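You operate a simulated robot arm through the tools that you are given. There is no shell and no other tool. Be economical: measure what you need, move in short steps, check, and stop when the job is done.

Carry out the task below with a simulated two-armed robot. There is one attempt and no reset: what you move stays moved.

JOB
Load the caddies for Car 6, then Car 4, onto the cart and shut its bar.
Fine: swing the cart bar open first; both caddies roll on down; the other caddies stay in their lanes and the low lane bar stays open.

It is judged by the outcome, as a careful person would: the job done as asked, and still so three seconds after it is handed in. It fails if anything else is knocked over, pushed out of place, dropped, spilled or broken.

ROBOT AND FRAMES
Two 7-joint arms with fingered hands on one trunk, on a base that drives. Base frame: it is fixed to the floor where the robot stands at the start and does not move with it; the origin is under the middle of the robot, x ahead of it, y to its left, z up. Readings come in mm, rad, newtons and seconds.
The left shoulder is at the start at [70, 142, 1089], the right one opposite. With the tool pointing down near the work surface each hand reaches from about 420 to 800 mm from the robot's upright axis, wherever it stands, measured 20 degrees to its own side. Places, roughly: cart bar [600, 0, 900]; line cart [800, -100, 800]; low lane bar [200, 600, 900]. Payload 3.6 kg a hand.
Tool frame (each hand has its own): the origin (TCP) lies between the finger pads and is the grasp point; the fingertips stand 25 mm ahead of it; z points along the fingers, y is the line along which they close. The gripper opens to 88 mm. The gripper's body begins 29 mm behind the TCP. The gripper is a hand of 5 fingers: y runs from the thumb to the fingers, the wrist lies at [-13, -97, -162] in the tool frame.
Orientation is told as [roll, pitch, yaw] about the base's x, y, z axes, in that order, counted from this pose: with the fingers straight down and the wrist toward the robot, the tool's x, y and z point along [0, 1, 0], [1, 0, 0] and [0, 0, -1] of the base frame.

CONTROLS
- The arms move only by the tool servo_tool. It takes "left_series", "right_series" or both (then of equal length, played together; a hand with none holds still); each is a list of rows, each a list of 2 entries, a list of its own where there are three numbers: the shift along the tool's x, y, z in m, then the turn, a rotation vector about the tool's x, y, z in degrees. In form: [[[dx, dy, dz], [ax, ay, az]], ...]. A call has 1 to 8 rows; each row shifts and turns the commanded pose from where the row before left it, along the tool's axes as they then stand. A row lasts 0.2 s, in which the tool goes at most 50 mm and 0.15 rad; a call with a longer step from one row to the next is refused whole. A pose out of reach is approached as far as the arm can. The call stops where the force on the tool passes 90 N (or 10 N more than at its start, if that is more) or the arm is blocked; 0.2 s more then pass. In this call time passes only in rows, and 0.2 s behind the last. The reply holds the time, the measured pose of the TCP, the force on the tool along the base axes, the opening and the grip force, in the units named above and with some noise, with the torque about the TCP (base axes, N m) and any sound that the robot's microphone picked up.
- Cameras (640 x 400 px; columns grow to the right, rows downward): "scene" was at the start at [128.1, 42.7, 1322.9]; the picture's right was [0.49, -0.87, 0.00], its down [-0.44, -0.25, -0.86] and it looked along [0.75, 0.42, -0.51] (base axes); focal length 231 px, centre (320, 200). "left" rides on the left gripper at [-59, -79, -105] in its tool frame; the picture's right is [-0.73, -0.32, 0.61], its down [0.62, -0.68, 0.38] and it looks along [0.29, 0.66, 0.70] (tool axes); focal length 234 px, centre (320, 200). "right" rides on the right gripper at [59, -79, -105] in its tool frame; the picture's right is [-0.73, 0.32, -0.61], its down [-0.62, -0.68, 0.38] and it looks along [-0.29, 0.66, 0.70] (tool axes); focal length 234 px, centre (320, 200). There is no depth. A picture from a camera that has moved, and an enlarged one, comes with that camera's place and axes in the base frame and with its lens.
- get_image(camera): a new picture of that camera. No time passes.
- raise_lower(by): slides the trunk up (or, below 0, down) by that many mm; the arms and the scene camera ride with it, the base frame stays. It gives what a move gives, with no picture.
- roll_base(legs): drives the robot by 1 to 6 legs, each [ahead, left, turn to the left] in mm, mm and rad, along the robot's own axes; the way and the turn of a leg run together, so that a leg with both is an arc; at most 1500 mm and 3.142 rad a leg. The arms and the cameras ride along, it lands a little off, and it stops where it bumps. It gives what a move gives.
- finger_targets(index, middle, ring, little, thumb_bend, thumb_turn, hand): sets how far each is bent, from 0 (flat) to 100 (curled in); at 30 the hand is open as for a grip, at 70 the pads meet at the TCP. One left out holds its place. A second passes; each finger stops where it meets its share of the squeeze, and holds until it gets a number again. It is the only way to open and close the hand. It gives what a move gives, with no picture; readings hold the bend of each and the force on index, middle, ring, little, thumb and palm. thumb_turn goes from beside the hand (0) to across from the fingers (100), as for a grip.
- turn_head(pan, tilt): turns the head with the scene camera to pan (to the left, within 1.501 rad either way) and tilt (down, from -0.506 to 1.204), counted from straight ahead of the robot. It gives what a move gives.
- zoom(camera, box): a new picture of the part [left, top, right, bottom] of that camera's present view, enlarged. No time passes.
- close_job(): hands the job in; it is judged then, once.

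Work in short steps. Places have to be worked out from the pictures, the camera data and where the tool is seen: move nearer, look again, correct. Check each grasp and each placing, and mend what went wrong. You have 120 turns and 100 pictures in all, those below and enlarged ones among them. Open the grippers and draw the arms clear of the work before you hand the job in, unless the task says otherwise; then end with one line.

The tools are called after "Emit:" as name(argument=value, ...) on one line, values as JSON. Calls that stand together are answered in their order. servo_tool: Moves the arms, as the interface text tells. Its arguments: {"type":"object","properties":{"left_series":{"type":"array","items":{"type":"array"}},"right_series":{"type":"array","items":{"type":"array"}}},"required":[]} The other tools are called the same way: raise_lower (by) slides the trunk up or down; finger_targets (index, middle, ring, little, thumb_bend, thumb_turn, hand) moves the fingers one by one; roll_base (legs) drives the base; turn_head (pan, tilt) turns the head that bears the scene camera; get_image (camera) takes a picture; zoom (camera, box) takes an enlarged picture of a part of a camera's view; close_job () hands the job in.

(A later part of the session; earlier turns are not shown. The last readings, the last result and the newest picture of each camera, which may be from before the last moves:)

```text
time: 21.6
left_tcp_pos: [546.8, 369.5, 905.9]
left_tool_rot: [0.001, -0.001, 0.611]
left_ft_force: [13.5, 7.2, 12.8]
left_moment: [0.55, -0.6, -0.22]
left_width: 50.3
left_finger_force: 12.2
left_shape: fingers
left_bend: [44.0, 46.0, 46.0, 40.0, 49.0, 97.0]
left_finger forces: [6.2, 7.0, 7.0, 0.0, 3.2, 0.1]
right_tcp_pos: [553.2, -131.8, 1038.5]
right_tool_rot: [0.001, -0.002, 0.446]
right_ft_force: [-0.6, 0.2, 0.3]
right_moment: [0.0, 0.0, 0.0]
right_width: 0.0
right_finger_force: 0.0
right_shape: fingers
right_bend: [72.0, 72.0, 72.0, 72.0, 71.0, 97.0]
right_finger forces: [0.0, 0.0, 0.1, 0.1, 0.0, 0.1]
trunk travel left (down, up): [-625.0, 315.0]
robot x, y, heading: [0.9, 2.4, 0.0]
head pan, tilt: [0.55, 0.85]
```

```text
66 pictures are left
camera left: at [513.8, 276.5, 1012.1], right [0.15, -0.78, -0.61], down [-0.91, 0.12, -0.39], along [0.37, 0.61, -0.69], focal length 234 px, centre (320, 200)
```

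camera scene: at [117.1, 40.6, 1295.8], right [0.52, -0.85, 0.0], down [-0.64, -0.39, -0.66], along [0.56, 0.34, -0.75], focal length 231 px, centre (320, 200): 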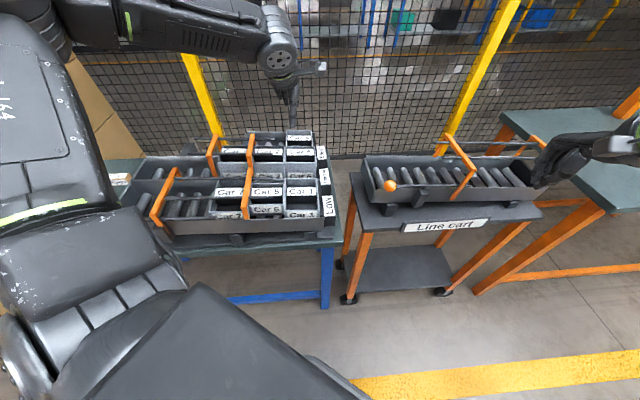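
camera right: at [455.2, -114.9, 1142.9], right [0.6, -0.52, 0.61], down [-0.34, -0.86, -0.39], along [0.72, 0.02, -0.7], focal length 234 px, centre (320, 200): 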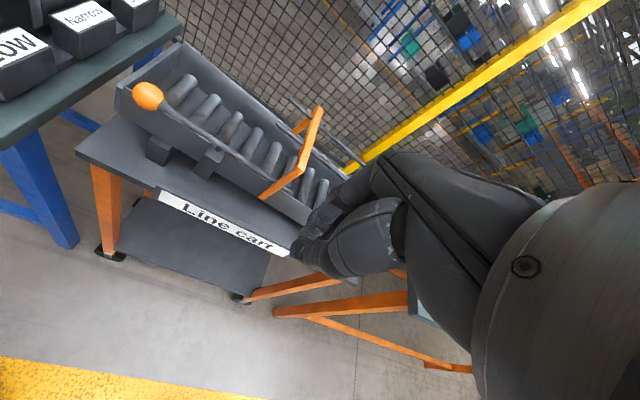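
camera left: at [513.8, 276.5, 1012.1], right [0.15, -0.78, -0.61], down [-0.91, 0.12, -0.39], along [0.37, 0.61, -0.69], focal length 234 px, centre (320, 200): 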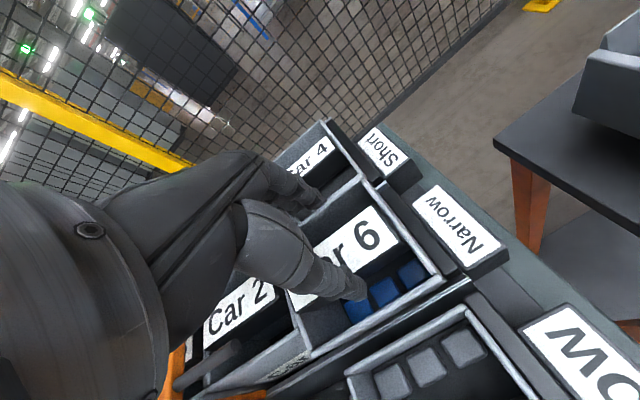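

The grip was too shallow and the thumb slipped over the rim, now sitting inside the box; the caddy itself has not moved. I ease the fingers, lift clear, and will regrip deeper.

Emit:
finger_targets(hand="left", index=41, middle=42, ring=42, thumb_bend=46)

Emit:
servo_tool(left_series=[[[0, 0, -0.015], [0, 0, 0]], [[0, 0, -0.03], [0, 0, 0]]])

Emit:
finger_targets(hand="left", index=31, middle=31, ring=31, little=31, thumb_bend=31)

Emit:
get_image(camera="left")

Emit:
zoom(camera="scene", box=[240, 90, 340, 225])

```text
time: 22.6
left_tcp_pos: [547.7, 370.7, 904.5]
left_tool_rot: [-0.001, 0.0, 0.61]
left_ft_force: [0.2, 0.7, -0.8]
left_moment: [-0.02, 0.0, -0.02]
left_width: 56.5
left_finger_force: 0.1
left_shape: fingers
left_bend: [40.0, 41.0, 42.0, 40.0, 46.0, 97.0]
left_finger forces: [0.2, 0.3, 0.1, 0.1, 0.0, 0.1]
right_tcp_pos: [553.7, -131.0, 1038.0]
right_tool_rot: [0.001, 0.0, 0.447]
right_ft_force: [0.7, -0.5, 0.7]
right_moment: [-0.05, 0.01, 0.0]
right_width: 0.0
right_finger_force: 0.0
right_shape: fingers
right_bend: [72.0, 72.0, 72.0, 72.0, 71.0, 97.0]
right_finger forces: [0.0, 0.1, 0.0, 0.0, 0.0, 0.1]
trunk travel left (down, up): [-625.0, 315.0]
robot x, y, heading: [1.6, 0.5, 0.001]
head pan, tilt: [0.55, 0.85]
```

```text
time: 23.2
left_tcp_pos: [545.6, 370.5, 951.5]
left_tool_rot: [0.001, 0.001, 0.611]
left_ft_force: [0.0, -0.8, 0.1]
left_moment: [0.01, 0.03, 0.01]
left_width: 56.1
left_finger_force: 0.0
left_shape: fingers
left_bend: [41.0, 42.0, 42.0, 40.0, 46.0, 97.0]
left_finger forces: [0.1, 0.0, 0.0, 0.0, 0.1, 0.1]
right_tcp_pos: [552.1, -131.8, 1036.9]
right_tool_rot: [0.0, -0.003, 0.447]
right_ft_force: [-0.4, -0.3, 0.0]
right_moment: [-0.01, 0.0, 0.02]
right_width: 0.0
right_finger_force: 0.1
right_shape: fingers
right_bend: [72.0, 72.0, 72.0, 72.0, 71.0, 97.0]
right_finger forces: [0.0, 0.1, 0.1, 0.0, 0.1, 0.0]
trunk travel left (down, up): [-625.0, 315.0]
robot x, y, heading: [3.3, -0.8, -0.003]
head pan, tilt: [0.55, 0.85]
```

```text
time: 24.2
left_tcp_pos: [546.4, 371.3, 950.1]
left_tool_rot: [-0.001, -0.001, 0.612]
left_ft_force: [-0.3, 0.6, -0.2]
left_moment: [-0.01, -0.02, -0.02]
left_width: 82.2
left_finger_force: 0.0
left_shape: fingers
left_bend: [31.0, 31.0, 31.0, 31.0, 31.0, 97.0]
left_finger forces: [0.0, 0.0, 0.0, 0.1, 0.0, 0.0]
right_tcp_pos: [553.8, -131.0, 1038.3]
right_tool_rot: [0.001, 0.001, 0.447]
right_ft_force: [1.5, 0.3, -0.4]
right_moment: [0.01, 0.0, 0.01]
right_width: 0.0
right_finger_force: 0.0
right_shape: fingers
right_bend: [72.0, 72.0, 72.0, 72.0, 71.0, 97.0]
right_finger forces: [0.0, 0.0, 0.1, 0.0, 0.1, 0.0]
trunk travel left (down, up): [-625.0, 315.0]
robot x, y, heading: [0.7, 2.9, -0.003]
head pan, tilt: [0.55, 0.85]
```

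```text
65 pictures are left
camera left: at [514.3, 277.0, 1056.3], right [0.15, -0.78, -0.61], down [-0.92, 0.12, -0.38], along [0.37, 0.61, -0.7], focal length 234 px, centre (320, 200)
```

left: 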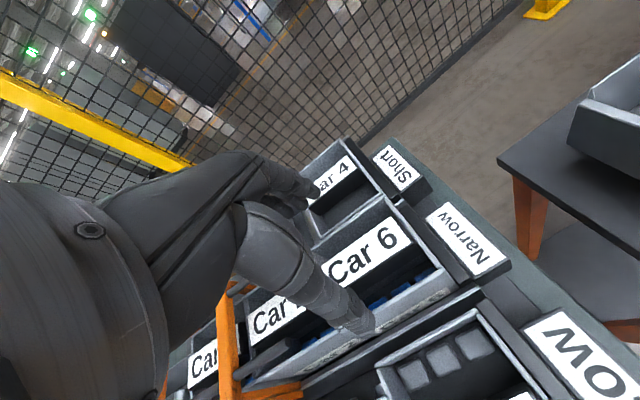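

```text
2.96 times, centred on (290, 158) of scene
camera zoom: at [116.2, 39.0, 1295.9], right [0.52, -0.85, 0.0], down [-0.64, -0.39, -0.66], along [0.56, 0.34, -0.75], focal length 686 px, centre (409, 326)
```

zoom: 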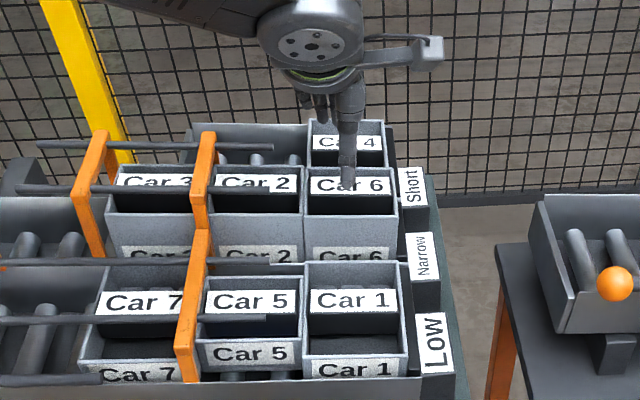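

Car 6 is unmoved. The fingers span nearly the box's full length, and the index seems to overlap the seam with Car 2, so I shift 8 mm toward the front and go deeper, to TCP z ≈ 882, watching the force.

Emit:
servo_tool(left_series=[[[-0.008, 0, 0.02], [0, 0, 0]], [[0, 0, 0.025], [0, 0, 0]], [[0, 0, 0.012], [0, 0, 0]], [[0, 0, 0.006], [0, 0, 0]], [[0, 0, 0.005], [0, 0, 0]]])

Emit:
zoom(camera="left", box=[230, 130, 450, 350])

```text
time: 25.4
left_tcp_pos: [550.2, 364.6, 882.7]
left_tool_rot: [-0.002, -0.002, 0.608]
left_ft_force: [3.3, 2.8, 8.6]
left_moment: [0.18, -0.31, 0.01]
left_width: 88.6
left_finger_force: 4.1
left_shape: fingers
left_bend: [27.0, 31.0, 31.0, 31.0, 31.0, 97.0]
left_finger forces: [6.9, 0.0, 0.0, 0.8, 0.3, 0.1]
right_tcp_pos: [553.3, -130.8, 1038.3]
right_tool_rot: [-0.001, -0.003, 0.45]
right_ft_force: [-0.5, 0.1, 0.4]
right_moment: [0.04, 0.0, 0.01]
right_width: 0.0
right_finger_force: 0.0
right_shape: fingers
right_bend: [72.0, 72.0, 72.0, 72.0, 71.0, 97.0]
right_finger forces: [0.1, 0.0, 0.1, 0.0, 0.0, 0.0]
trunk travel left (down, up): [-625.0, 315.0]
robot x, y, heading: [0.1, 2.0, 0.003]
head pan, tilt: [0.55, 0.85]
```

```text
1.82 times, centred on (340, 240) of left
camera zoom: at [518.3, 270.4, 989.3], right [0.15, -0.78, -0.61], down [-0.91, 0.12, -0.39], along [0.37, 0.61, -0.69], focal length 426 px, centre (284, 127)
```

zoom: 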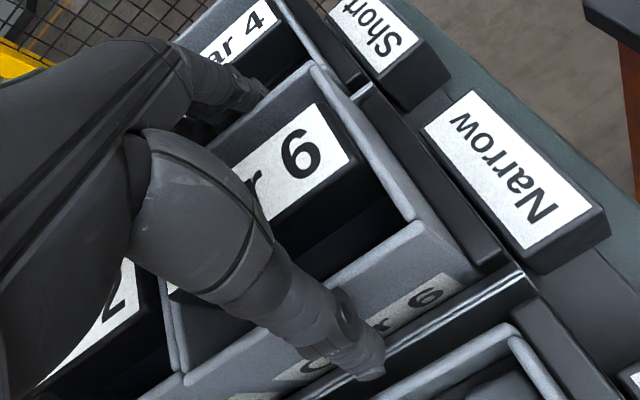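

The index alone presses the far wall (6.9 N), so the box's yaw is probably a few degrees less than my 35°. I turn back 3° in place and check the readings.

Emit:
servo_tool(left_series=[[[0, 0, 0], [0, 0, 1.5]], [[0, 0, 0], [0, 0, 1.5]]])

Emit:
finger_targets(hand="left", index=38, middle=38, ring=38, thumb_bend=38)

```text
time: 26.0
left_tcp_pos: [548.6, 364.2, 882.6]
left_tool_rot: [0.0, 0.001, 0.557]
left_ft_force: [2.6, 2.3, 7.6]
left_moment: [0.15, -0.31, 0.14]
left_width: 89.7
left_finger_force: 4.5
left_shape: fingers
left_bend: [26.0, 31.0, 31.0, 31.0, 31.0, 97.0]
left_finger forces: [7.8, 0.0, 0.1, 0.0, 0.6, 0.1]
right_tcp_pos: [553.3, -130.2, 1038.6]
right_tool_rot: [0.0, -0.001, 0.445]
right_ft_force: [-0.3, -0.6, 0.8]
right_moment: [0.01, -0.01, -0.01]
right_width: 0.1
right_finger_force: 0.1
right_shape: fingers
right_bend: [72.0, 72.0, 72.0, 72.0, 71.0, 97.0]
right_finger forces: [0.1, 0.1, 0.0, 0.0, 0.0, 0.0]
trunk travel left (down, up): [-625.0, 315.0]
robot x, y, heading: [-3.6, 1.5, -0.001]
head pan, tilt: [0.55, 0.85]
```

```text
time: 27.0
left_tcp_pos: [551.6, 363.1, 882.9]
left_tool_rot: [-0.002, 0.0, 0.558]
left_ft_force: [3.6, 5.1, 8.3]
left_moment: [0.19, -0.42, 0.05]
left_width: 86.5
left_finger_force: 10.1
left_shape: fingers
left_bend: [27.0, 35.0, 35.0, 31.0, 33.0, 97.0]
left_finger forces: [10.5, 2.5, 1.8, 0.1, 6.0, 0.1]
right_tcp_pos: [552.5, -131.2, 1037.4]
right_tool_rot: [-0.001, -0.002, 0.447]
right_ft_force: [-0.2, 0.6, -1.0]
right_moment: [0.0, 0.01, 0.01]
right_width: 0.0
right_finger_force: 0.1
right_shape: fingers
right_bend: [72.0, 72.0, 72.0, 72.0, 71.0, 97.0]
right_finger forces: [0.0, 0.0, 0.0, 0.1, 0.0, 0.0]
trunk travel left (down, up): [-625.0, 315.0]
robot x, y, heading: [-1.7, -1.8, -0.001]
head pan, tilt: [0.55, 0.85]
```

The index is still loaded with an upward component, so it is resting on something. I look more closely.

Emit:
zoom(camera="scene", box=[265, 110, 325, 165])

Emit:
zoom(camera="left", box=[270, 130, 390, 205])

Emit:
get_image(camera="right")

```text
7.27 times, centred on (295, 138) of scene
camera zoom: at [115.7, 39.2, 1296.0], right [0.52, -0.85, 0.0], down [-0.64, -0.39, -0.66], along [0.56, 0.34, -0.75], focal length 1683 px, centre (502, 654)
```

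zoom: 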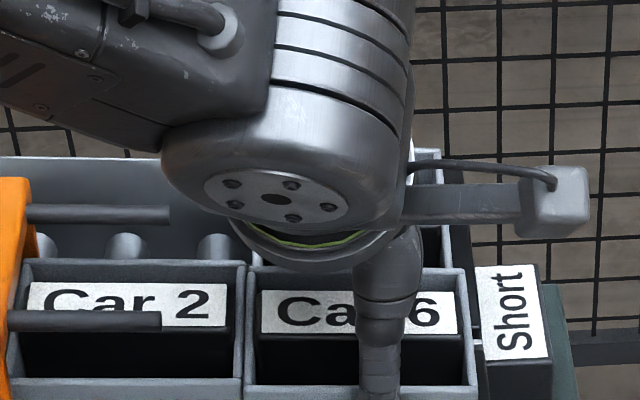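

```text
5.33 times, centred on (330, 168) of left
camera zoom: at [512.9, 272.4, 988.5], right [0.11, -0.79, -0.61], down [-0.91, 0.17, -0.38], along [0.4, 0.59, -0.7], focal length 1249 px, centre (267, 373)
```

zoom: 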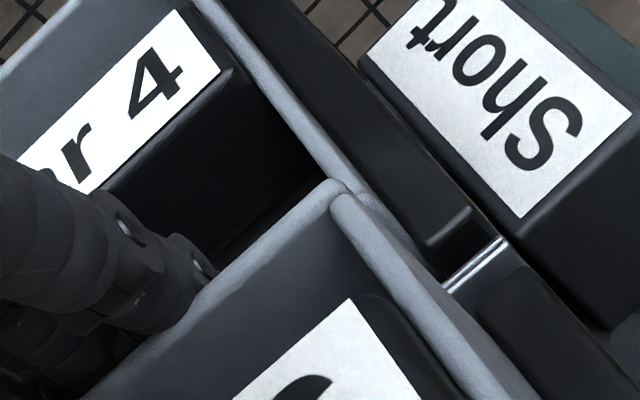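

```text
60 pictures are left
camera right: at [455.4, -112.7, 1143.1], right [0.6, -0.52, 0.61], down [-0.35, -0.86, -0.38], along [0.72, 0.02, -0.7], focal length 234 px, centre (320, 200)
```

right: 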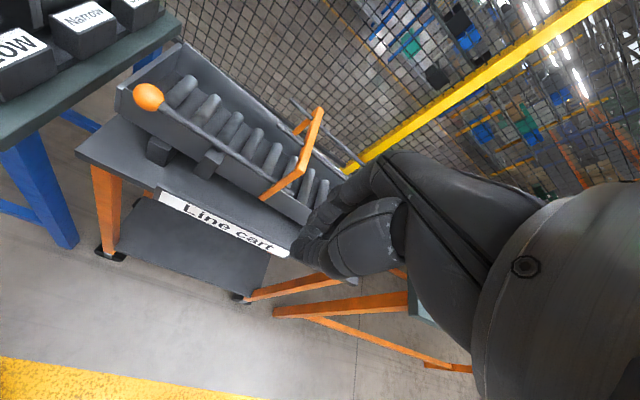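

The front finger, opposite the thumb, seems to be caught on Car 4's rim, while the middle and ring fingers are properly outside Car 6's far wall. I hold the index and squeeze with thumb, middle and ring, now about 30 mm deep.

Emit:
finger_targets(hand="left", index=26, middle=50, ring=50, thumb_bend=50)

Emit:
servo_tool(left_series=[[[0, 0, -0.003], [0, 0, 0]], [[0, 0, -0.003], [0, 0, 0]]])

Emit:
get_image(camera="left")

```text
time: 28.0
left_tcp_pos: [549.0, 363.5, 882.7]
left_tool_rot: [0.001, 0.0, 0.558]
left_ft_force: [2.8, 2.0, 4.9]
left_moment: [0.25, -0.3, -0.36]
left_width: 87.4
left_finger_force: 17.3
left_shape: fingers
left_bend: [25.0, 37.0, 37.0, 31.0, 37.0, 97.0]
left_finger forces: [1.0, 7.6, 9.3, 0.0, 15.3, 0.0]
right_tcp_pos: [553.1, -130.9, 1038.6]
right_tool_rot: [0.001, -0.002, 0.447]
right_ft_force: [-0.8, -0.1, 0.4]
right_moment: [-0.02, 0.01, 0.0]
right_width: 0.1
right_finger_force: 0.0
right_shape: fingers
right_bend: [72.0, 72.0, 72.0, 72.0, 71.0, 97.0]
right_finger forces: [0.0, 0.0, 0.0, 0.1, 0.1, 0.0]
trunk travel left (down, up): [-625.0, 315.0]
robot x, y, heading: [-4.5, -2.0, -0.001]
head pan, tilt: [0.55, 0.85]
```

```text
time: 28.6
left_tcp_pos: [551.3, 364.8, 886.7]
left_tool_rot: [-0.001, 0.001, 0.558]
left_ft_force: [3.2, 2.6, -6.2]
left_moment: [0.14, -0.29, -0.28]
left_width: 87.0
left_finger_force: 15.6
left_shape: fingers
left_bend: [26.0, 38.0, 38.0, 31.0, 38.0, 96.0]
left_finger forces: [0.7, 7.8, 9.6, 0.1, 12.5, 0.0]
right_tcp_pos: [554.4, -131.1, 1036.7]
right_tool_rot: [0.0, 0.001, 0.447]
right_ft_force: [0.4, -0.1, 0.3]
right_moment: [-0.01, 0.0, -0.01]
right_width: 0.0
right_finger_force: 0.0
right_shape: fingers
right_bend: [72.0, 72.0, 72.0, 72.0, 71.0, 97.0]
right_finger forces: [0.0, 0.0, 0.0, 0.0, 0.1, 0.1]
trunk travel left (down, up): [-625.0, 315.0]
robot x, y, heading: [-1.0, -2.0, 0.002]
head pan, tilt: [0.55, 0.85]
```

```text
59 pictures are left
camera left: at [513.9, 273.3, 993.0], right [0.11, -0.79, -0.61], down [-0.91, 0.17, -0.38], along [0.4, 0.59, -0.7], focal length 234 px, centre (320, 200)
```

left: 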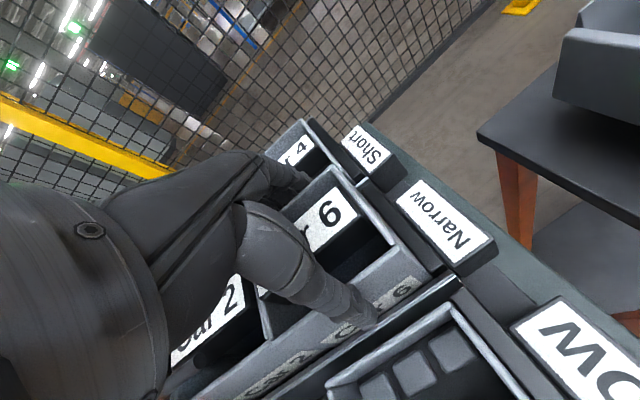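

The vertical load has gone to -6 N and the grip holds, so the caddy is coming up. I increase the squeeze a little and lift further.

Emit:
finger_targets(hand="left", middle=60, ring=60, thumb_bend=60)

Emit:
servo_tool(left_series=[[[0, 0, -0.006], [0, 0, 0]], [[0, 0, -0.006], [0, 0, 0]], [[0, 0, -0.008], [0, 0, 0]]])

Emit:
get_image(camera="left")

Emit:
zoom(camera="scene", box=[240, 100, 340, 205])

```text
time: 29.6
left_tcp_pos: [550.8, 364.0, 887.7]
left_tool_rot: [0.002, 0.002, 0.558]
left_ft_force: [2.4, 2.7, -2.7]
left_moment: [0.09, -0.14, -0.28]
left_width: 83.8
left_finger_force: 20.3
left_shape: fingers
left_bend: [26.0, 39.0, 38.0, 31.0, 43.0, 95.0]
left_finger forces: [0.4, 10.3, 11.9, 0.1, 17.6, 0.1]
right_tcp_pos: [555.8, -130.3, 1036.8]
right_tool_rot: [-0.001, -0.001, 0.447]
right_ft_force: [-0.3, -0.4, 0.7]
right_moment: [-0.01, -0.01, 0.05]
right_width: 0.1
right_finger_force: 0.1
right_shape: fingers
right_bend: [72.0, 72.0, 72.0, 72.0, 71.0, 97.0]
right_finger forces: [0.0, 0.0, 0.1, 0.0, 0.1, 0.2]
trunk travel left (down, up): [-625.0, 315.0]
robot x, y, heading: [-0.3, -2.5, 0.006]
head pan, tilt: [0.55, 0.85]
```

```text
time: 30.4
left_tcp_pos: [550.2, 363.4, 907.1]
left_tool_rot: [0.0, 0.001, 0.559]
left_ft_force: [-0.3, 0.4, -3.2]
left_moment: [-0.01, -0.02, -0.08]
left_width: 83.7
left_finger_force: 20.0
left_shape: fingers
left_bend: [26.0, 40.0, 40.0, 31.0, 43.0, 93.0]
left_finger forces: [0.1, 9.6, 9.1, 0.0, 20.4, 0.1]
right_tcp_pos: [553.1, -131.1, 1037.3]
right_tool_rot: [0.001, 0.0, 0.446]
right_ft_force: [-0.2, -0.3, 0.4]
right_moment: [0.01, 0.0, 0.02]
right_width: 0.1
right_finger_force: 0.1
right_shape: fingers
right_bend: [72.0, 72.0, 72.0, 72.0, 71.0, 97.0]
right_finger forces: [0.0, 0.0, 0.0, 0.0, 0.0, 0.0]
trunk travel left (down, up): [-625.0, 315.0]
robot x, y, heading: [-2.9, 2.6, -0.002]
head pan, tilt: [0.55, 0.85]
```

```text
58 pictures are left
camera left: at [513.7, 272.5, 1014.0], right [0.11, -0.79, -0.61], down [-0.91, 0.17, -0.38], along [0.4, 0.59, -0.7], focal length 234 px, centre (320, 200)
```

left: 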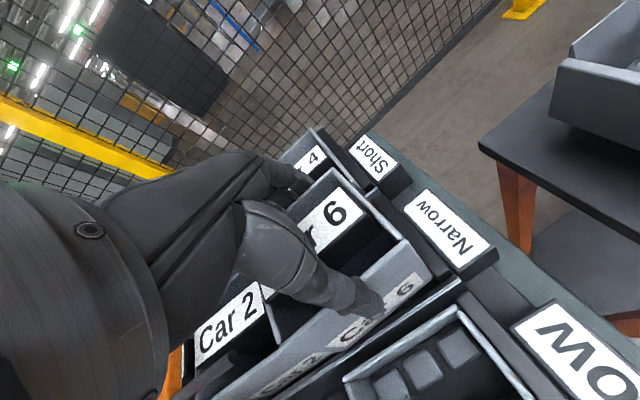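

```text
3.81 times, centred on (290, 152) of scene
camera zoom: at [116.5, 39.4, 1295.9], right [0.52, -0.85, 0.0], down [-0.64, -0.39, -0.66], along [0.56, 0.34, -0.75], focal length 882 px, centre (434, 381)
```

zoom: 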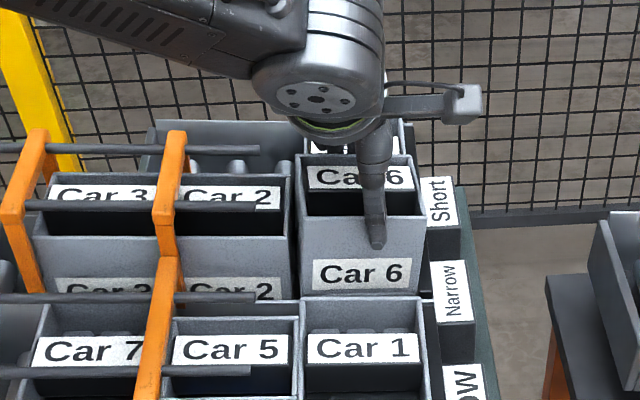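

The caddy hangs level and weighs about 0.3 kg. I lift it well clear of the lane walls.

Emit:
servo_tool(left_series=[[[0, 0, -0.015], [0, 0, 0]], [[0, 0, -0.02], [0, 0, 0]], [[0, 0, -0.02], [0, 0, 0]], [[0, 0, -0.025], [0, 0, 0]], [[0, 0, -0.025], [0, 0, 0]], [[0, 0, -0.02], [0, 0, 0]]])

Emit:
get_image(camera="scene")

Emit:
get_image(camera="left")

```text
time: 31.8
left_tcp_pos: [549.0, 363.7, 1033.4]
left_tool_rot: [0.001, 0.001, 0.558]
left_ft_force: [0.1, 0.3, -4.3]
left_moment: [-0.04, -0.02, 0.03]
left_width: 84.0
left_finger_force: 19.8
left_shape: fingers
left_bend: [26.0, 40.0, 40.0, 31.0, 43.0, 93.0]
left_finger forces: [0.4, 9.5, 9.2, 0.0, 20.2, 0.0]
right_tcp_pos: [554.1, -131.0, 1038.5]
right_tool_rot: [-0.001, 0.0, 0.446]
right_ft_force: [-0.2, -0.8, -0.7]
right_moment: [0.0, 0.01, 0.03]
right_width: 0.0
right_finger_force: 0.0
right_shape: fingers
right_bend: [72.0, 72.0, 72.0, 72.0, 71.0, 97.0]
right_finger forces: [0.0, 0.0, 0.0, 0.1, 0.1, 0.0]
trunk travel left (down, up): [-625.0, 315.0]
robot x, y, heading: [-1.9, -1.1, 0.003]
head pan, tilt: [0.55, 0.85]
```

```text
56 pictures are left
camera scene: at [116.5, 39.3, 1295.9], right [0.52, -0.85, 0.0], down [-0.64, -0.39, -0.66], along [0.56, 0.34, -0.75], focal length 231 px, centre (320, 200)
```

scene: 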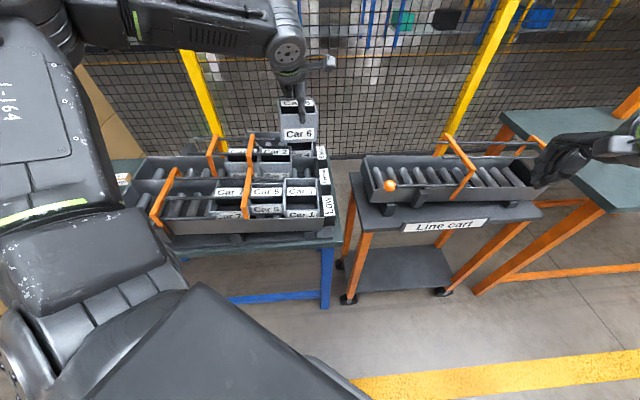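

```text
55 pictures are left
camera left: at [513.2, 272.2, 1139.2], right [0.11, -0.79, -0.61], down [-0.91, 0.17, -0.38], along [0.4, 0.59, -0.7], focal length 234 px, centre (320, 200)
```

left: 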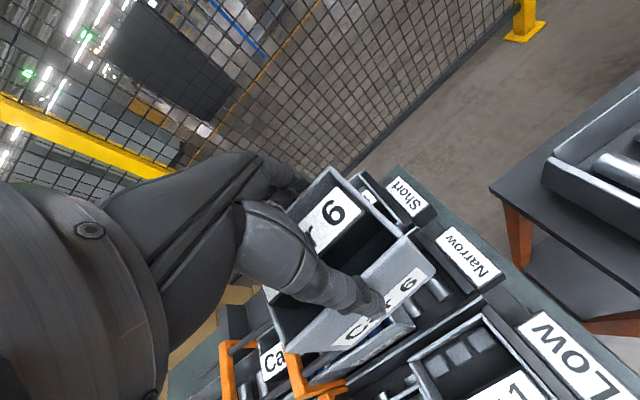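

Car 6 is held securely. From the stereo pictures the cart's uphill end centre is about (626, 181), rim z ≈ 835, so I want the caddy centre near (663, 128). I carry it there at height.

Emit:
servo_tool(left_series=[[[-0.025, -0.003, 0], [0, 0, 0]], [[-0.04, -0.004, 0], [0, 0, 0]], [[-0.045, -0.005, 0], [0, 0, 0]], [[-0.045, -0.005, 0], [0, 0, 0]], [[-0.045, -0.005, 0], [0, 0, 0]], [[-0.04, -0.004, 0], [0, 0, 0]], [[-0.028, -0.002, 0], [0, 0, 0]]])

Emit:
turn_head(pan=0.3, tilt=0.75)

Emit:
get_image(camera="scene")

Emit:
get_image(camera="left")

```text
time: 33.4
left_tcp_pos: [623.4, 196.1, 1021.4]
left_tool_rot: [-0.001, 0.0, 0.559]
left_ft_force: [-0.1, 0.0, -3.9]
left_moment: [-0.03, 0.0, -0.01]
left_width: 83.6
left_finger_force: 19.5
left_shape: fingers
left_bend: [26.0, 40.0, 41.0, 31.0, 43.0, 93.0]
left_finger forces: [0.4, 9.4, 9.2, 0.0, 20.2, 0.0]
left hand out of reach, approached as far as the arm can: row 5, 6, 7
right_tcp_pos: [553.6, -132.5, 1037.0]
right_tool_rot: [-0.001, 0.001, 0.447]
right_ft_force: [0.2, 0.0, -0.2]
right_moment: [0.0, 0.01, 0.0]
right_width: 0.1
right_finger_force: 0.1
right_shape: fingers
right_bend: [72.0, 72.0, 72.0, 72.0, 71.0, 97.0]
right_finger forces: [0.0, 0.0, 0.0, 0.0, 0.1, 0.0]
trunk travel left (down, up): [-625.0, 315.0]
robot x, y, heading: [-3.0, 0.3, -0.001]
head pan, tilt: [0.55, 0.85]
```

```text
time: 34.1
left_tcp_pos: [622.7, 197.0, 1022.6]
left_tool_rot: [-0.004, 0.001, 0.557]
left_ft_force: [0.6, -0.1, -3.6]
left_moment: [-0.02, -0.06, 0.03]
left_width: 84.0
left_finger_force: 19.7
left_shape: fingers
left_bend: [26.0, 40.0, 41.0, 31.0, 43.0, 93.0]
left_finger forces: [0.4, 9.4, 9.2, 0.0, 20.1, 0.0]
right_tcp_pos: [553.3, -130.5, 1037.9]
right_tool_rot: [0.001, -0.001, 0.446]
right_ft_force: [0.1, 0.5, -0.9]
right_moment: [0.04, 0.01, 0.0]
right_width: 0.0
right_finger_force: 0.1
right_shape: fingers
right_bend: [72.0, 72.0, 72.0, 72.0, 71.0, 97.0]
right_finger forces: [0.0, 0.1, 0.0, 0.0, 0.0, 0.0]
trunk travel left (down, up): [-625.0, 315.0]
robot x, y, heading: [2.9, -0.6, 0.003]
head pan, tilt: [0.3, 0.75]
```

```text
54 pictures are left
camera scene: at [129.3, 23.0, 1303.8], right [0.3, -0.96, 0.0], down [-0.65, -0.2, -0.73], along [0.7, 0.22, -0.68], focal length 231 px, centre (320, 200)
```

scene: 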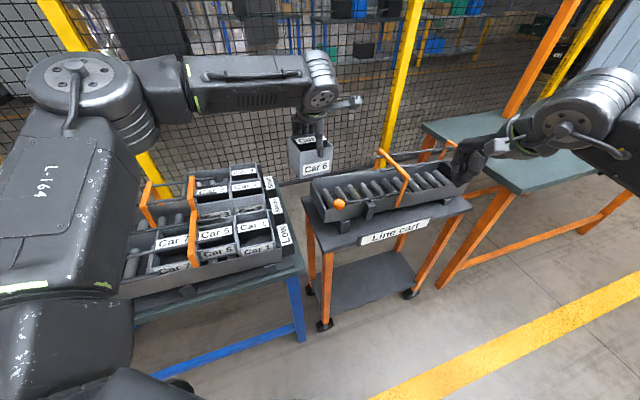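

```text
53 pictures are left
camera left: at [585.8, 105.1, 1128.9], right [0.11, -0.79, -0.61], down [-0.91, 0.17, -0.38], along [0.41, 0.59, -0.7], focal length 234 px, centre (320, 200)
```

left: 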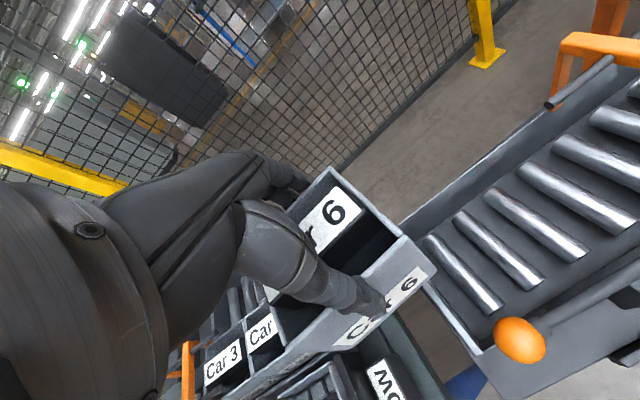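

The left arm reaches its limit about 85 mm short, so I drive the base by that offset, carrying the caddy level at the same height.

Emit:
roll_base(legs=[[40, -80, 0]])

Emit:
get_image(camera="left")

Emit:
get_image(camera="scene")

```text
time: 35.2
left_tcp_pos: [663.2, 116.3, 1022.6]
left_tool_rot: [-0.002, -0.001, 0.558]
left_ft_force: [0.3, -0.5, -4.4]
left_moment: [-0.02, -0.01, -0.01]
left_width: 84.1
left_finger_force: 18.9
left_shape: fingers
left_bend: [26.0, 40.0, 41.0, 31.0, 43.0, 93.0]
left_finger forces: [0.4, 9.4, 9.3, 0.1, 20.1, 0.1]
right_tcp_pos: [594.9, -211.3, 1037.3]
right_tool_rot: [0.001, -0.002, 0.447]
right_ft_force: [-0.6, 0.0, 0.4]
right_moment: [0.01, 0.02, 0.01]
right_width: 0.1
right_finger_force: 0.1
right_shape: fingers
right_bend: [72.0, 72.0, 72.0, 72.0, 71.0, 97.0]
right_finger forces: [0.0, 0.1, 0.0, 0.0, 0.1, 0.1]
trunk travel left (down, up): [-625.0, 315.0]
robot x, y, heading: [42.2, -84.2, -0.001]
head pan, tilt: [0.3, 0.75]
```

```text
52 pictures are left
camera left: at [626.0, 24.5, 1128.7], right [0.11, -0.79, -0.61], down [-0.91, 0.17, -0.38], along [0.4, 0.59, -0.7], focal length 234 px, centre (320, 200)
```

left: 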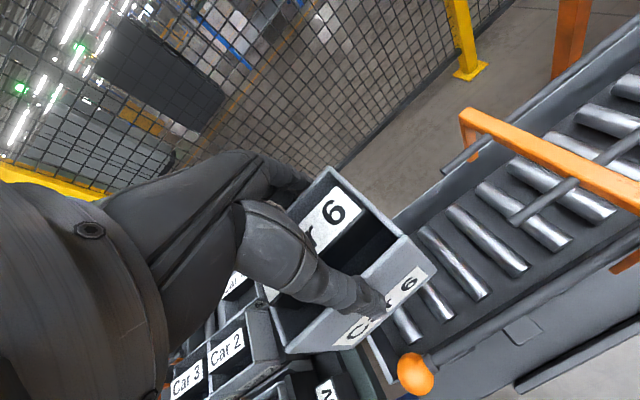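

```text
51 pictures are left
camera scene: at [169.6, -58.0, 1303.9], right [0.3, -0.95, 0.0], down [-0.65, -0.2, -0.73], along [0.7, 0.22, -0.68], focal length 231 px, centre (320, 200)
```

scene: 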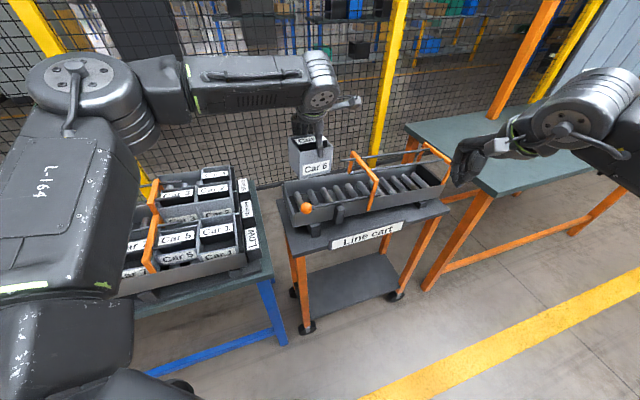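

Emit:
zoom(camera="scene", box=[260, 125, 460, 255])

Emit:
zoom(camera="left", box=[340, 90, 640, 400])

```text
3.08 times, centred on (360, 190) of scene
camera zoom: at [169.6, -58.0, 1303.9], right [0.3, -0.95, 0.0], down [-0.65, -0.2, -0.73], along [0.7, 0.22, -0.68], focal length 712 px, centre (197, 231)
```

zoom: 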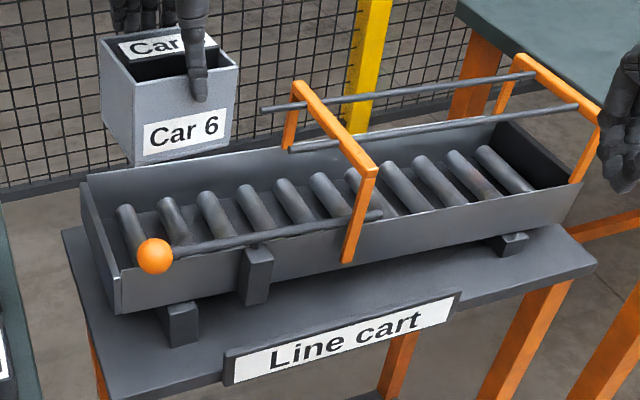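

```text
1.29 times, centred on (490, 245) of left
camera zoom: at [626.0, 24.5, 1128.7], right [0.11, -0.79, -0.61], down [-0.91, 0.17, -0.38], along [0.4, 0.59, -0.7], focal length 302 px, centre (101, 142)
```

zoom: 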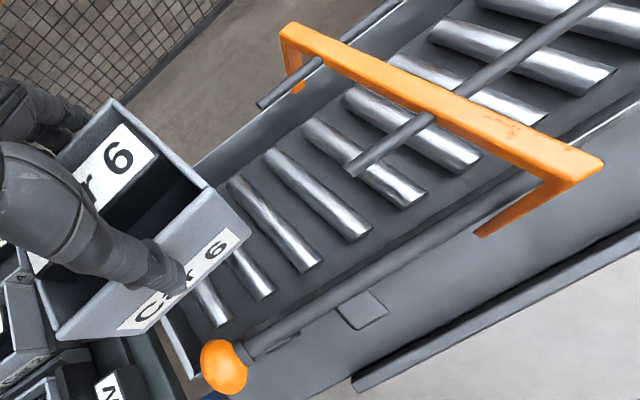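

The box is parallel to the cart within about 3°, and the cart's uphill corners re-measure at about (569, 140) and (687, 228). I shift a little and lower toward the rollers.

Emit:
servo_tool(left_series=[[[-0.002, 0.012, 0.02], [0, 0, 0]], [[0, 0, 0.03], [0, 0, 0]], [[0, 0, 0.03], [0, 0, 0]], [[0, 0, 0.025], [0, 0, 0]]])

Emit:
zoom(camera="scene", box=[260, 125, 460, 255])

Emit:
get_image(camera="left")

```text
time: 36.2
left_tcp_pos: [659.6, 134.2, 924.0]
left_tool_rot: [-0.007, -0.002, 0.555]
left_ft_force: [1.0, -0.9, -3.3]
left_moment: [0.07, -0.09, -0.01]
left_width: 84.0
left_finger_force: 19.9
left_shape: fingers
left_bend: [26.0, 40.0, 41.0, 31.0, 43.0, 93.0]
left_finger forces: [0.4, 9.7, 9.5, 0.1, 20.0, 0.0]
left hand out of reach, approached as far as the arm can: row 1, 2, 3, 4
right_tcp_pos: [594.9, -210.9, 1036.9]
right_tool_rot: [0.0, 0.0, 0.448]
right_ft_force: [-0.3, -0.2, -0.6]
right_moment: [-0.01, -0.01, 0.02]
right_width: 0.0
right_finger_force: 0.0
right_shape: fingers
right_bend: [72.0, 72.0, 72.0, 72.0, 71.0, 97.0]
right_finger forces: [0.0, 0.0, 0.1, 0.0, 0.0, 0.0]
trunk travel left (down, up): [-625.0, 315.0]
robot x, y, heading: [41.1, -84.1, 0.004]
head pan, tilt: [0.3, 0.75]
```

```text
3.08 times, centred on (360, 190) of scene
camera zoom: at [169.4, -58.0, 1303.9], right [0.3, -0.96, 0.0], down [-0.65, -0.2, -0.73], along [0.7, 0.22, -0.68], focal length 712 px, centre (197, 231)
```

zoom: 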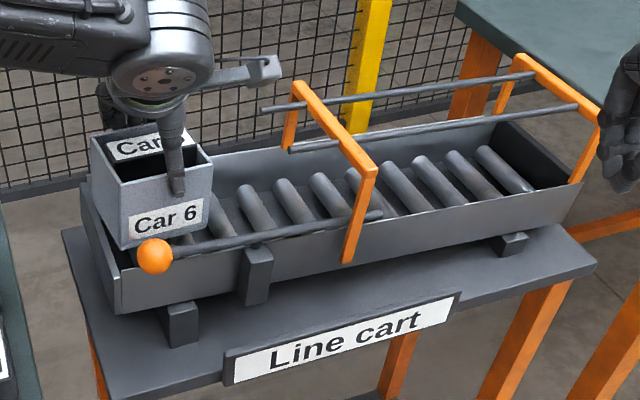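

```text
47 pictures are left
camera left: at [622.2, 42.8, 1029.6], right [0.11, -0.79, -0.6], down [-0.91, 0.17, -0.39], along [0.41, 0.59, -0.7], focal length 234 px, centre (320, 200)
```

left: 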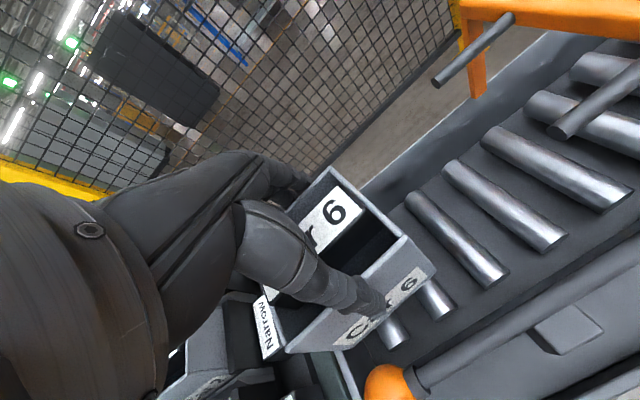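

The arm limit pulled the hand back about 20 mm uphill, so I nudge the base by that amount at this height.

Emit:
roll_base(legs=[[22, -24, 0]])

Emit:
zoom(camera="scene", box=[240, 115, 440, 245])

Emit:
get_image(camera="left")

```text
time: 37.1
left_tcp_pos: [680.8, 111.4, 923.8]
left_tool_rot: [-0.006, 0.0, 0.557]
left_ft_force: [-0.6, 0.6, -3.6]
left_moment: [-0.03, -0.01, 0.01]
left_width: 83.9
left_finger_force: 19.6
left_shape: fingers
left_bend: [26.0, 40.0, 41.0, 31.0, 43.0, 93.0]
left_finger forces: [0.3, 9.4, 9.1, 0.1, 20.1, 0.0]
right_tcp_pos: [614.2, -234.2, 1038.5]
right_tool_rot: [-0.003, -0.001, 0.449]
right_ft_force: [0.4, 0.4, 0.5]
right_moment: [0.01, 0.0, 0.0]
right_width: 0.0
right_finger_force: 0.1
right_shape: fingers
right_bend: [72.0, 72.0, 72.0, 72.0, 71.0, 97.0]
right_finger forces: [0.1, 0.1, 0.0, 0.0, 0.1, 0.1]
trunk travel left (down, up): [-625.0, 315.0]
robot x, y, heading: [61.3, -105.0, 0.006]
head pan, tilt: [0.3, 0.75]
```

```text
3.08 times, centred on (340, 180) of scene
camera zoom: at [190.0, -79.7, 1304.0], right [0.3, -0.95, 0.0], down [-0.65, -0.2, -0.73], along [0.7, 0.22, -0.68], focal length 712 px, centre (258, 262)
```

zoom: 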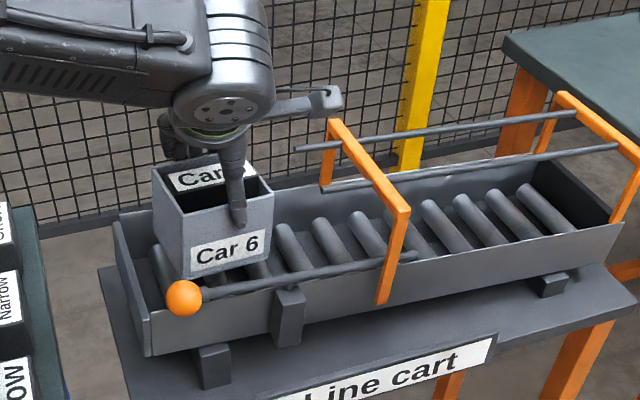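

```text
45 pictures are left
camera left: at [643.1, 21.0, 1030.0], right [0.11, -0.79, -0.6], down [-0.91, 0.17, -0.39], along [0.41, 0.59, -0.7], focal length 234 px, centre (320, 200)
```

left: 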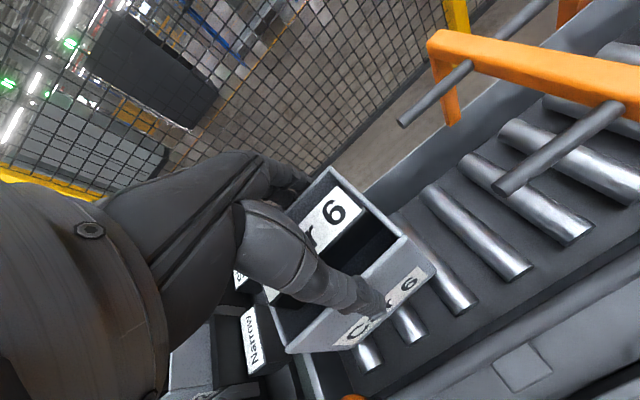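

Car 6 is now over the channel's centreline. I lower it with the trunk, which keeps the arm posture, in small steps.

Emit:
raise_lower(by=-22)

Emit:
raise_lower(by=-8)

Emit:
zoom(camera="scene", box=[240, 115, 440, 245])

```text
time: 37.8
left_tcp_pos: [680.3, 109.7, 902.1]
left_tool_rot: [-0.005, 0.0, 0.559]
left_ft_force: [1.9, 0.5, 6.0]
left_moment: [-0.1, 0.12, 0.03]
left_width: 83.8
left_finger_force: 21.5
left_shape: fingers
left_bend: [26.0, 40.0, 41.0, 31.0, 43.0, 92.0]
left_finger forces: [0.8, 10.1, 9.6, 0.1, 22.4, 0.0]
right_tcp_pos: [615.7, -235.0, 1016.9]
right_tool_rot: [0.0, -0.001, 0.447]
right_ft_force: [0.5, -0.1, 0.0]
right_moment: [-0.05, 0.03, -0.01]
right_width: 0.0
right_finger_force: 0.0
right_shape: fingers
right_bend: [72.0, 72.0, 72.0, 72.0, 71.0, 97.0]
right_finger forces: [0.1, 0.0, 0.0, 0.0, 0.0, 0.1]
trunk travel left (down, up): [-603.0, 337.0]
robot x, y, heading: [59.3, -104.5, -0.001]
head pan, tilt: [0.3, 0.75]
```

```text
time: 38.4
left_tcp_pos: [679.2, 109.1, 898.3]
left_tool_rot: [-0.008, -0.008, 0.556]
left_ft_force: [7.1, 1.0, 36.5]
left_moment: [0.33, -0.26, -0.09]
left_width: 85.3
left_finger_force: 24.1
left_shape: fingers
left_bend: [24.0, 39.0, 38.0, 31.0, 45.0, 92.0]
left_finger forces: [3.5, 10.8, 12.1, 0.0, 21.7, 0.0]
right_tcp_pos: [611.9, -236.7, 1010.9]
right_tool_rot: [0.0, -0.004, 0.447]
right_ft_force: [0.3, 0.5, 0.3]
right_moment: [0.03, 0.03, 0.05]
right_width: 0.0
right_finger_force: 0.0
right_shape: fingers
right_bend: [72.0, 72.0, 72.0, 72.0, 71.0, 97.0]
right_finger forces: [0.1, 0.0, 0.0, 0.0, 0.0, 0.0]
trunk travel left (down, up): [-595.0, 345.0]
robot x, y, heading: [62.7, -103.7, 0.001]
head pan, tilt: [0.3, 0.75]
```

```text
3.08 times, centred on (340, 180) of scene
camera zoom: at [186.6, -83.6, 1274.9], right [0.3, -0.95, 0.0], down [-0.65, -0.2, -0.73], along [0.7, 0.22, -0.68], focal length 712 px, centre (258, 262)
```

zoom: 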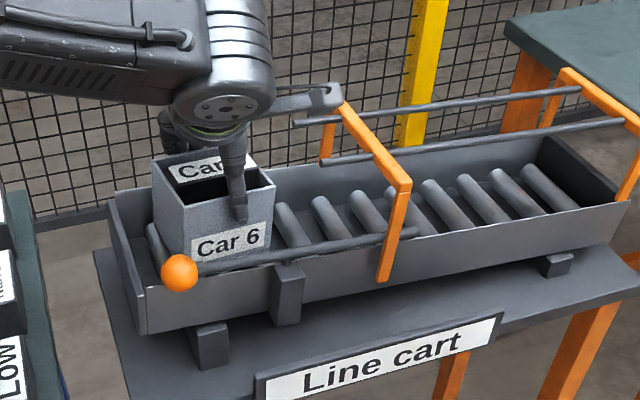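

It is resting on the rollers and I am pressing a bit hard, so I ease up 5 mm and then open the hand to let it roll.

Emit:
raise_lower(by=5)

Emit:
finger_targets(hand="left", index=26, middle=27, ring=27, little=27, thumb_bend=27)

Emit:
zoom(camera="scene", box=[240, 115, 440, 245])

```text
time: 38.9
left_tcp_pos: [678.7, 109.2, 899.4]
left_tool_rot: [-0.004, -0.002, 0.556]
left_ft_force: [3.9, 0.1, 21.0]
left_moment: [0.26, -0.32, -0.09]
left_width: 85.0
left_finger_force: 22.5
left_shape: fingers
left_bend: [24.0, 38.0, 38.0, 31.0, 46.0, 92.0]
left_finger forces: [2.8, 10.3, 11.7, 0.0, 21.7, 0.0]
right_tcp_pos: [613.2, -236.0, 1013.0]
right_tool_rot: [0.001, -0.003, 0.449]
right_ft_force: [-0.3, 0.4, 0.1]
right_moment: [-0.01, 0.03, 0.0]
right_width: 0.0
right_finger_force: 0.0
right_shape: fingers
right_bend: [72.0, 72.0, 72.0, 72.0, 71.0, 97.0]
right_finger forces: [0.0, 0.0, 0.0, 0.0, 0.1, 0.0]
trunk travel left (down, up): [-600.0, 340.0]
robot x, y, heading: [59.2, -108.3, 0.004]
head pan, tilt: [0.3, 0.75]
```

```text
time: 39.9
left_tcp_pos: [680.5, 110.9, 897.8]
left_tool_rot: [-0.006, 0.0, 0.557]
left_ft_force: [0.1, -0.6, -0.8]
left_moment: [-0.01, -0.04, -0.02]
left_width: 94.0
left_finger_force: 0.3
left_shape: fingers
left_bend: [26.0, 27.0, 27.0, 27.0, 26.0, 97.0]
left_finger forces: [0.6, 0.1, 0.0, 0.1, 0.6, 0.1]
right_tcp_pos: [614.2, -235.4, 1013.3]
right_tool_rot: [-0.002, 0.0, 0.449]
right_ft_force: [-0.5, -0.3, 0.7]
right_moment: [0.01, -0.02, 0.0]
right_width: 0.1
right_finger_force: 0.0
right_shape: fingers
right_bend: [72.0, 72.0, 72.0, 72.0, 71.0, 97.0]
right_finger forces: [0.1, 0.0, 0.0, 0.0, 0.0, 0.1]
trunk travel left (down, up): [-600.0, 340.0]
robot x, y, heading: [66.3, -104.1, -0.001]
head pan, tilt: [0.3, 0.75]
```

```text
3.08 times, centred on (340, 180) of scene
camera zoom: at [190.7, -81.7, 1278.9], right [0.3, -0.95, 0.0], down [-0.65, -0.2, -0.73], along [0.7, 0.22, -0.68], focal length 712 px, centre (258, 262)
```

zoom: 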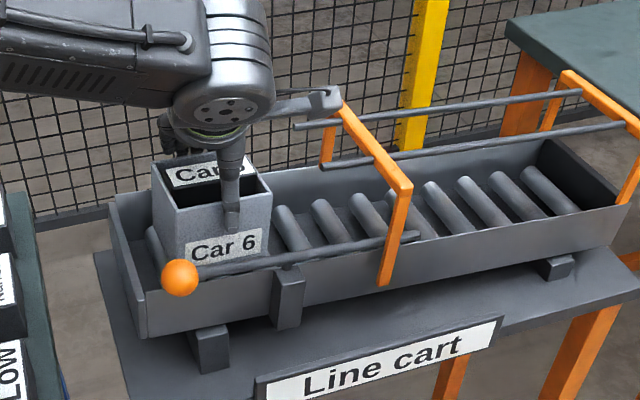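

The hand is open with only a trace of contact. I raise straight up to free the caddy and see whether it rolls.

Emit:
raise_lower(by=15)

Emit:
raise_lower(by=60)

Emit:
get_image(camera="scene")

```text
time: 40.5
left_tcp_pos: [681.1, 110.5, 913.8]
left_tool_rot: [-0.007, -0.001, 0.556]
left_ft_force: [-0.2, 0.3, 0.7]
left_moment: [-0.01, -0.03, -0.02]
left_width: 92.2
left_finger_force: 0.2
left_shape: fingers
left_bend: [26.0, 27.0, 27.0, 27.0, 27.0, 97.0]
left_finger forces: [0.1, 0.1, 0.0, 0.0, 0.0, 0.1]
right_tcp_pos: [614.4, -234.5, 1028.5]
right_tool_rot: [0.0, 0.0, 0.447]
right_ft_force: [0.5, 0.3, -1.1]
right_moment: [0.02, -0.01, 0.0]
right_width: 0.0
right_finger_force: 0.1
right_shape: fingers
right_bend: [72.0, 72.0, 72.0, 72.0, 71.0, 97.0]
right_finger forces: [0.0, 0.1, 0.0, 0.1, 0.0, 0.0]
trunk travel left (down, up): [-615.0, 325.0]
robot x, y, heading: [60.9, -105.7, 0.004]
head pan, tilt: [0.3, 0.75]
```

```text
time: 41.5
left_tcp_pos: [680.4, 110.5, 974.3]
left_tool_rot: [-0.005, 0.0, 0.557]
left_ft_force: [0.1, 0.5, -0.5]
left_moment: [0.05, -0.01, -0.02]
left_width: 92.5
left_finger_force: 0.1
left_shape: fingers
left_bend: [26.0, 27.0, 27.0, 27.0, 27.0, 97.0]
left_finger forces: [0.0, 0.1, 0.0, 0.0, 0.0, 0.0]
right_tcp_pos: [616.3, -236.1, 1088.0]
right_tool_rot: [-0.001, 0.0, 0.449]
right_ft_force: [0.0, 0.5, -0.4]
right_moment: [-0.02, -0.02, 0.01]
right_width: 0.0
right_finger_force: 0.0
right_shape: fingers
right_bend: [72.0, 72.0, 72.0, 72.0, 71.0, 97.0]
right_finger forces: [0.1, 0.0, 0.0, 0.1, 0.0, 0.1]
trunk travel left (down, up): [-675.0, 265.0]
robot x, y, heading: [59.7, -101.7, 0.005]
head pan, tilt: [0.3, 0.75]
```

```text
42 pictures are left
camera scene: at [191.0, -81.6, 1353.9], right [0.3, -0.95, 0.0], down [-0.65, -0.2, -0.73], along [0.7, 0.22, -0.68], focal length 231 px, centre (320, 200)
```

scene: 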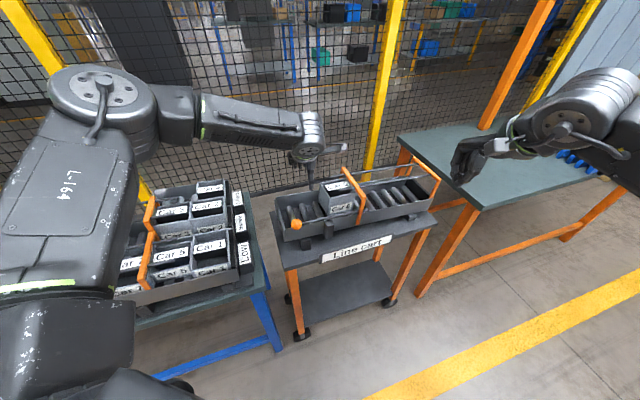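

Car 6 is rolling down the cart under the arch. I drive back toward the lanes and look at Car 4 from close by.

Emit:
raise_lower(by=50)

Emit:
roll_base(legs=[[-60, 105, 0]])

Emit:
get_image(camera="scene")

Emit:
get_image(camera="left")

```text
time: 42.4
left_tcp_pos: [680.9, 109.9, 1024.6]
left_tool_rot: [-0.005, 0.0, 0.558]
left_ft_force: [-0.2, -0.5, 0.0]
left_moment: [-0.02, -0.02, 0.03]
left_width: 92.2
left_finger_force: 0.0
left_shape: fingers
left_bend: [26.0, 27.0, 27.0, 27.0, 27.0, 97.0]
left_finger forces: [0.0, 0.1, 0.0, 0.1, 0.0, 0.0]
right_tcp_pos: [614.8, -234.9, 1138.8]
right_tool_rot: [0.0, -0.001, 0.448]
right_ft_force: [-0.2, 0.4, 0.5]
right_moment: [-0.01, -0.04, 0.0]
right_width: 0.0
right_finger_force: 0.0
right_shape: fingers
right_bend: [72.0, 72.0, 72.0, 72.0, 71.0, 97.0]
right_finger forces: [0.0, 0.1, 0.0, 0.0, 0.0, 0.0]
trunk travel left (down, up): [-725.0, 215.0]
robot x, y, heading: [64.0, -104.0, 0.0]
head pan, tilt: [0.3, 0.75]
```

```text
time: 43.7
left_tcp_pos: [621.3, 215.7, 1023.4]
left_tool_rot: [-0.003, 0.0, 0.558]
left_ft_force: [0.1, 0.4, -0.9]
left_moment: [-0.01, 0.0, -0.03]
left_width: 92.2
left_finger_force: 0.0
left_shape: fingers
left_bend: [26.0, 27.0, 27.0, 27.0, 27.0, 97.0]
left_finger forces: [0.0, 0.0, 0.0, 0.0, 0.0, 0.1]
right_tcp_pos: [556.5, -130.2, 1137.6]
right_tool_rot: [0.003, -0.002, 0.449]
right_ft_force: [-0.5, -0.3, 0.6]
right_moment: [0.01, 0.0, -0.04]
right_width: 0.0
right_finger_force: 0.1
right_shape: fingers
right_bend: [72.0, 72.0, 72.0, 72.0, 71.0, 97.0]
right_finger forces: [0.0, 0.1, 0.0, 0.1, 0.0, 0.0]
trunk travel left (down, up): [-725.0, 215.0]
robot x, y, heading: [5.9, -1.6, 0.001]
head pan, tilt: [0.3, 0.75]
```

```text
41 pictures are left
camera scene: at [131.2, 22.3, 1403.9], right [0.3, -0.95, 0.0], down [-0.65, -0.2, -0.73], along [0.7, 0.22, -0.68], focal length 231 px, centre (320, 200)
```

scene: 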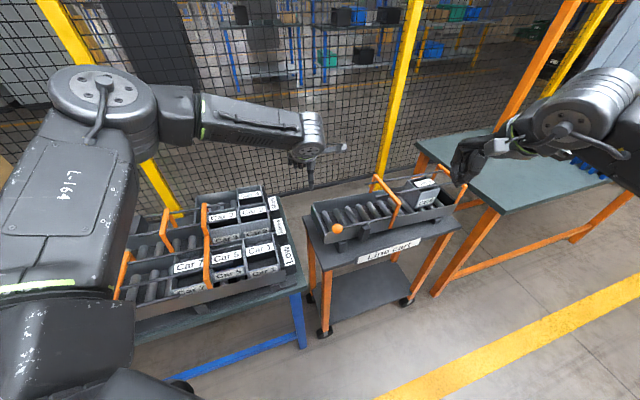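

```text
40 pictures are left
camera left: at [583.9, 124.0, 1129.5], right [0.11, -0.79, -0.6], down [-0.91, 0.17, -0.39], along [0.41, 0.59, -0.7], focal length 234 px, centre (320, 200)
```

left: 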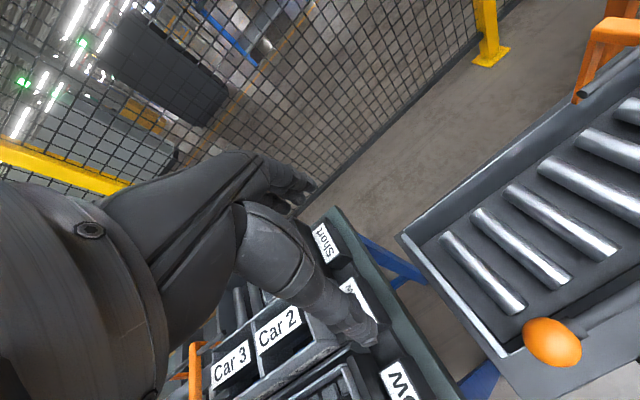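

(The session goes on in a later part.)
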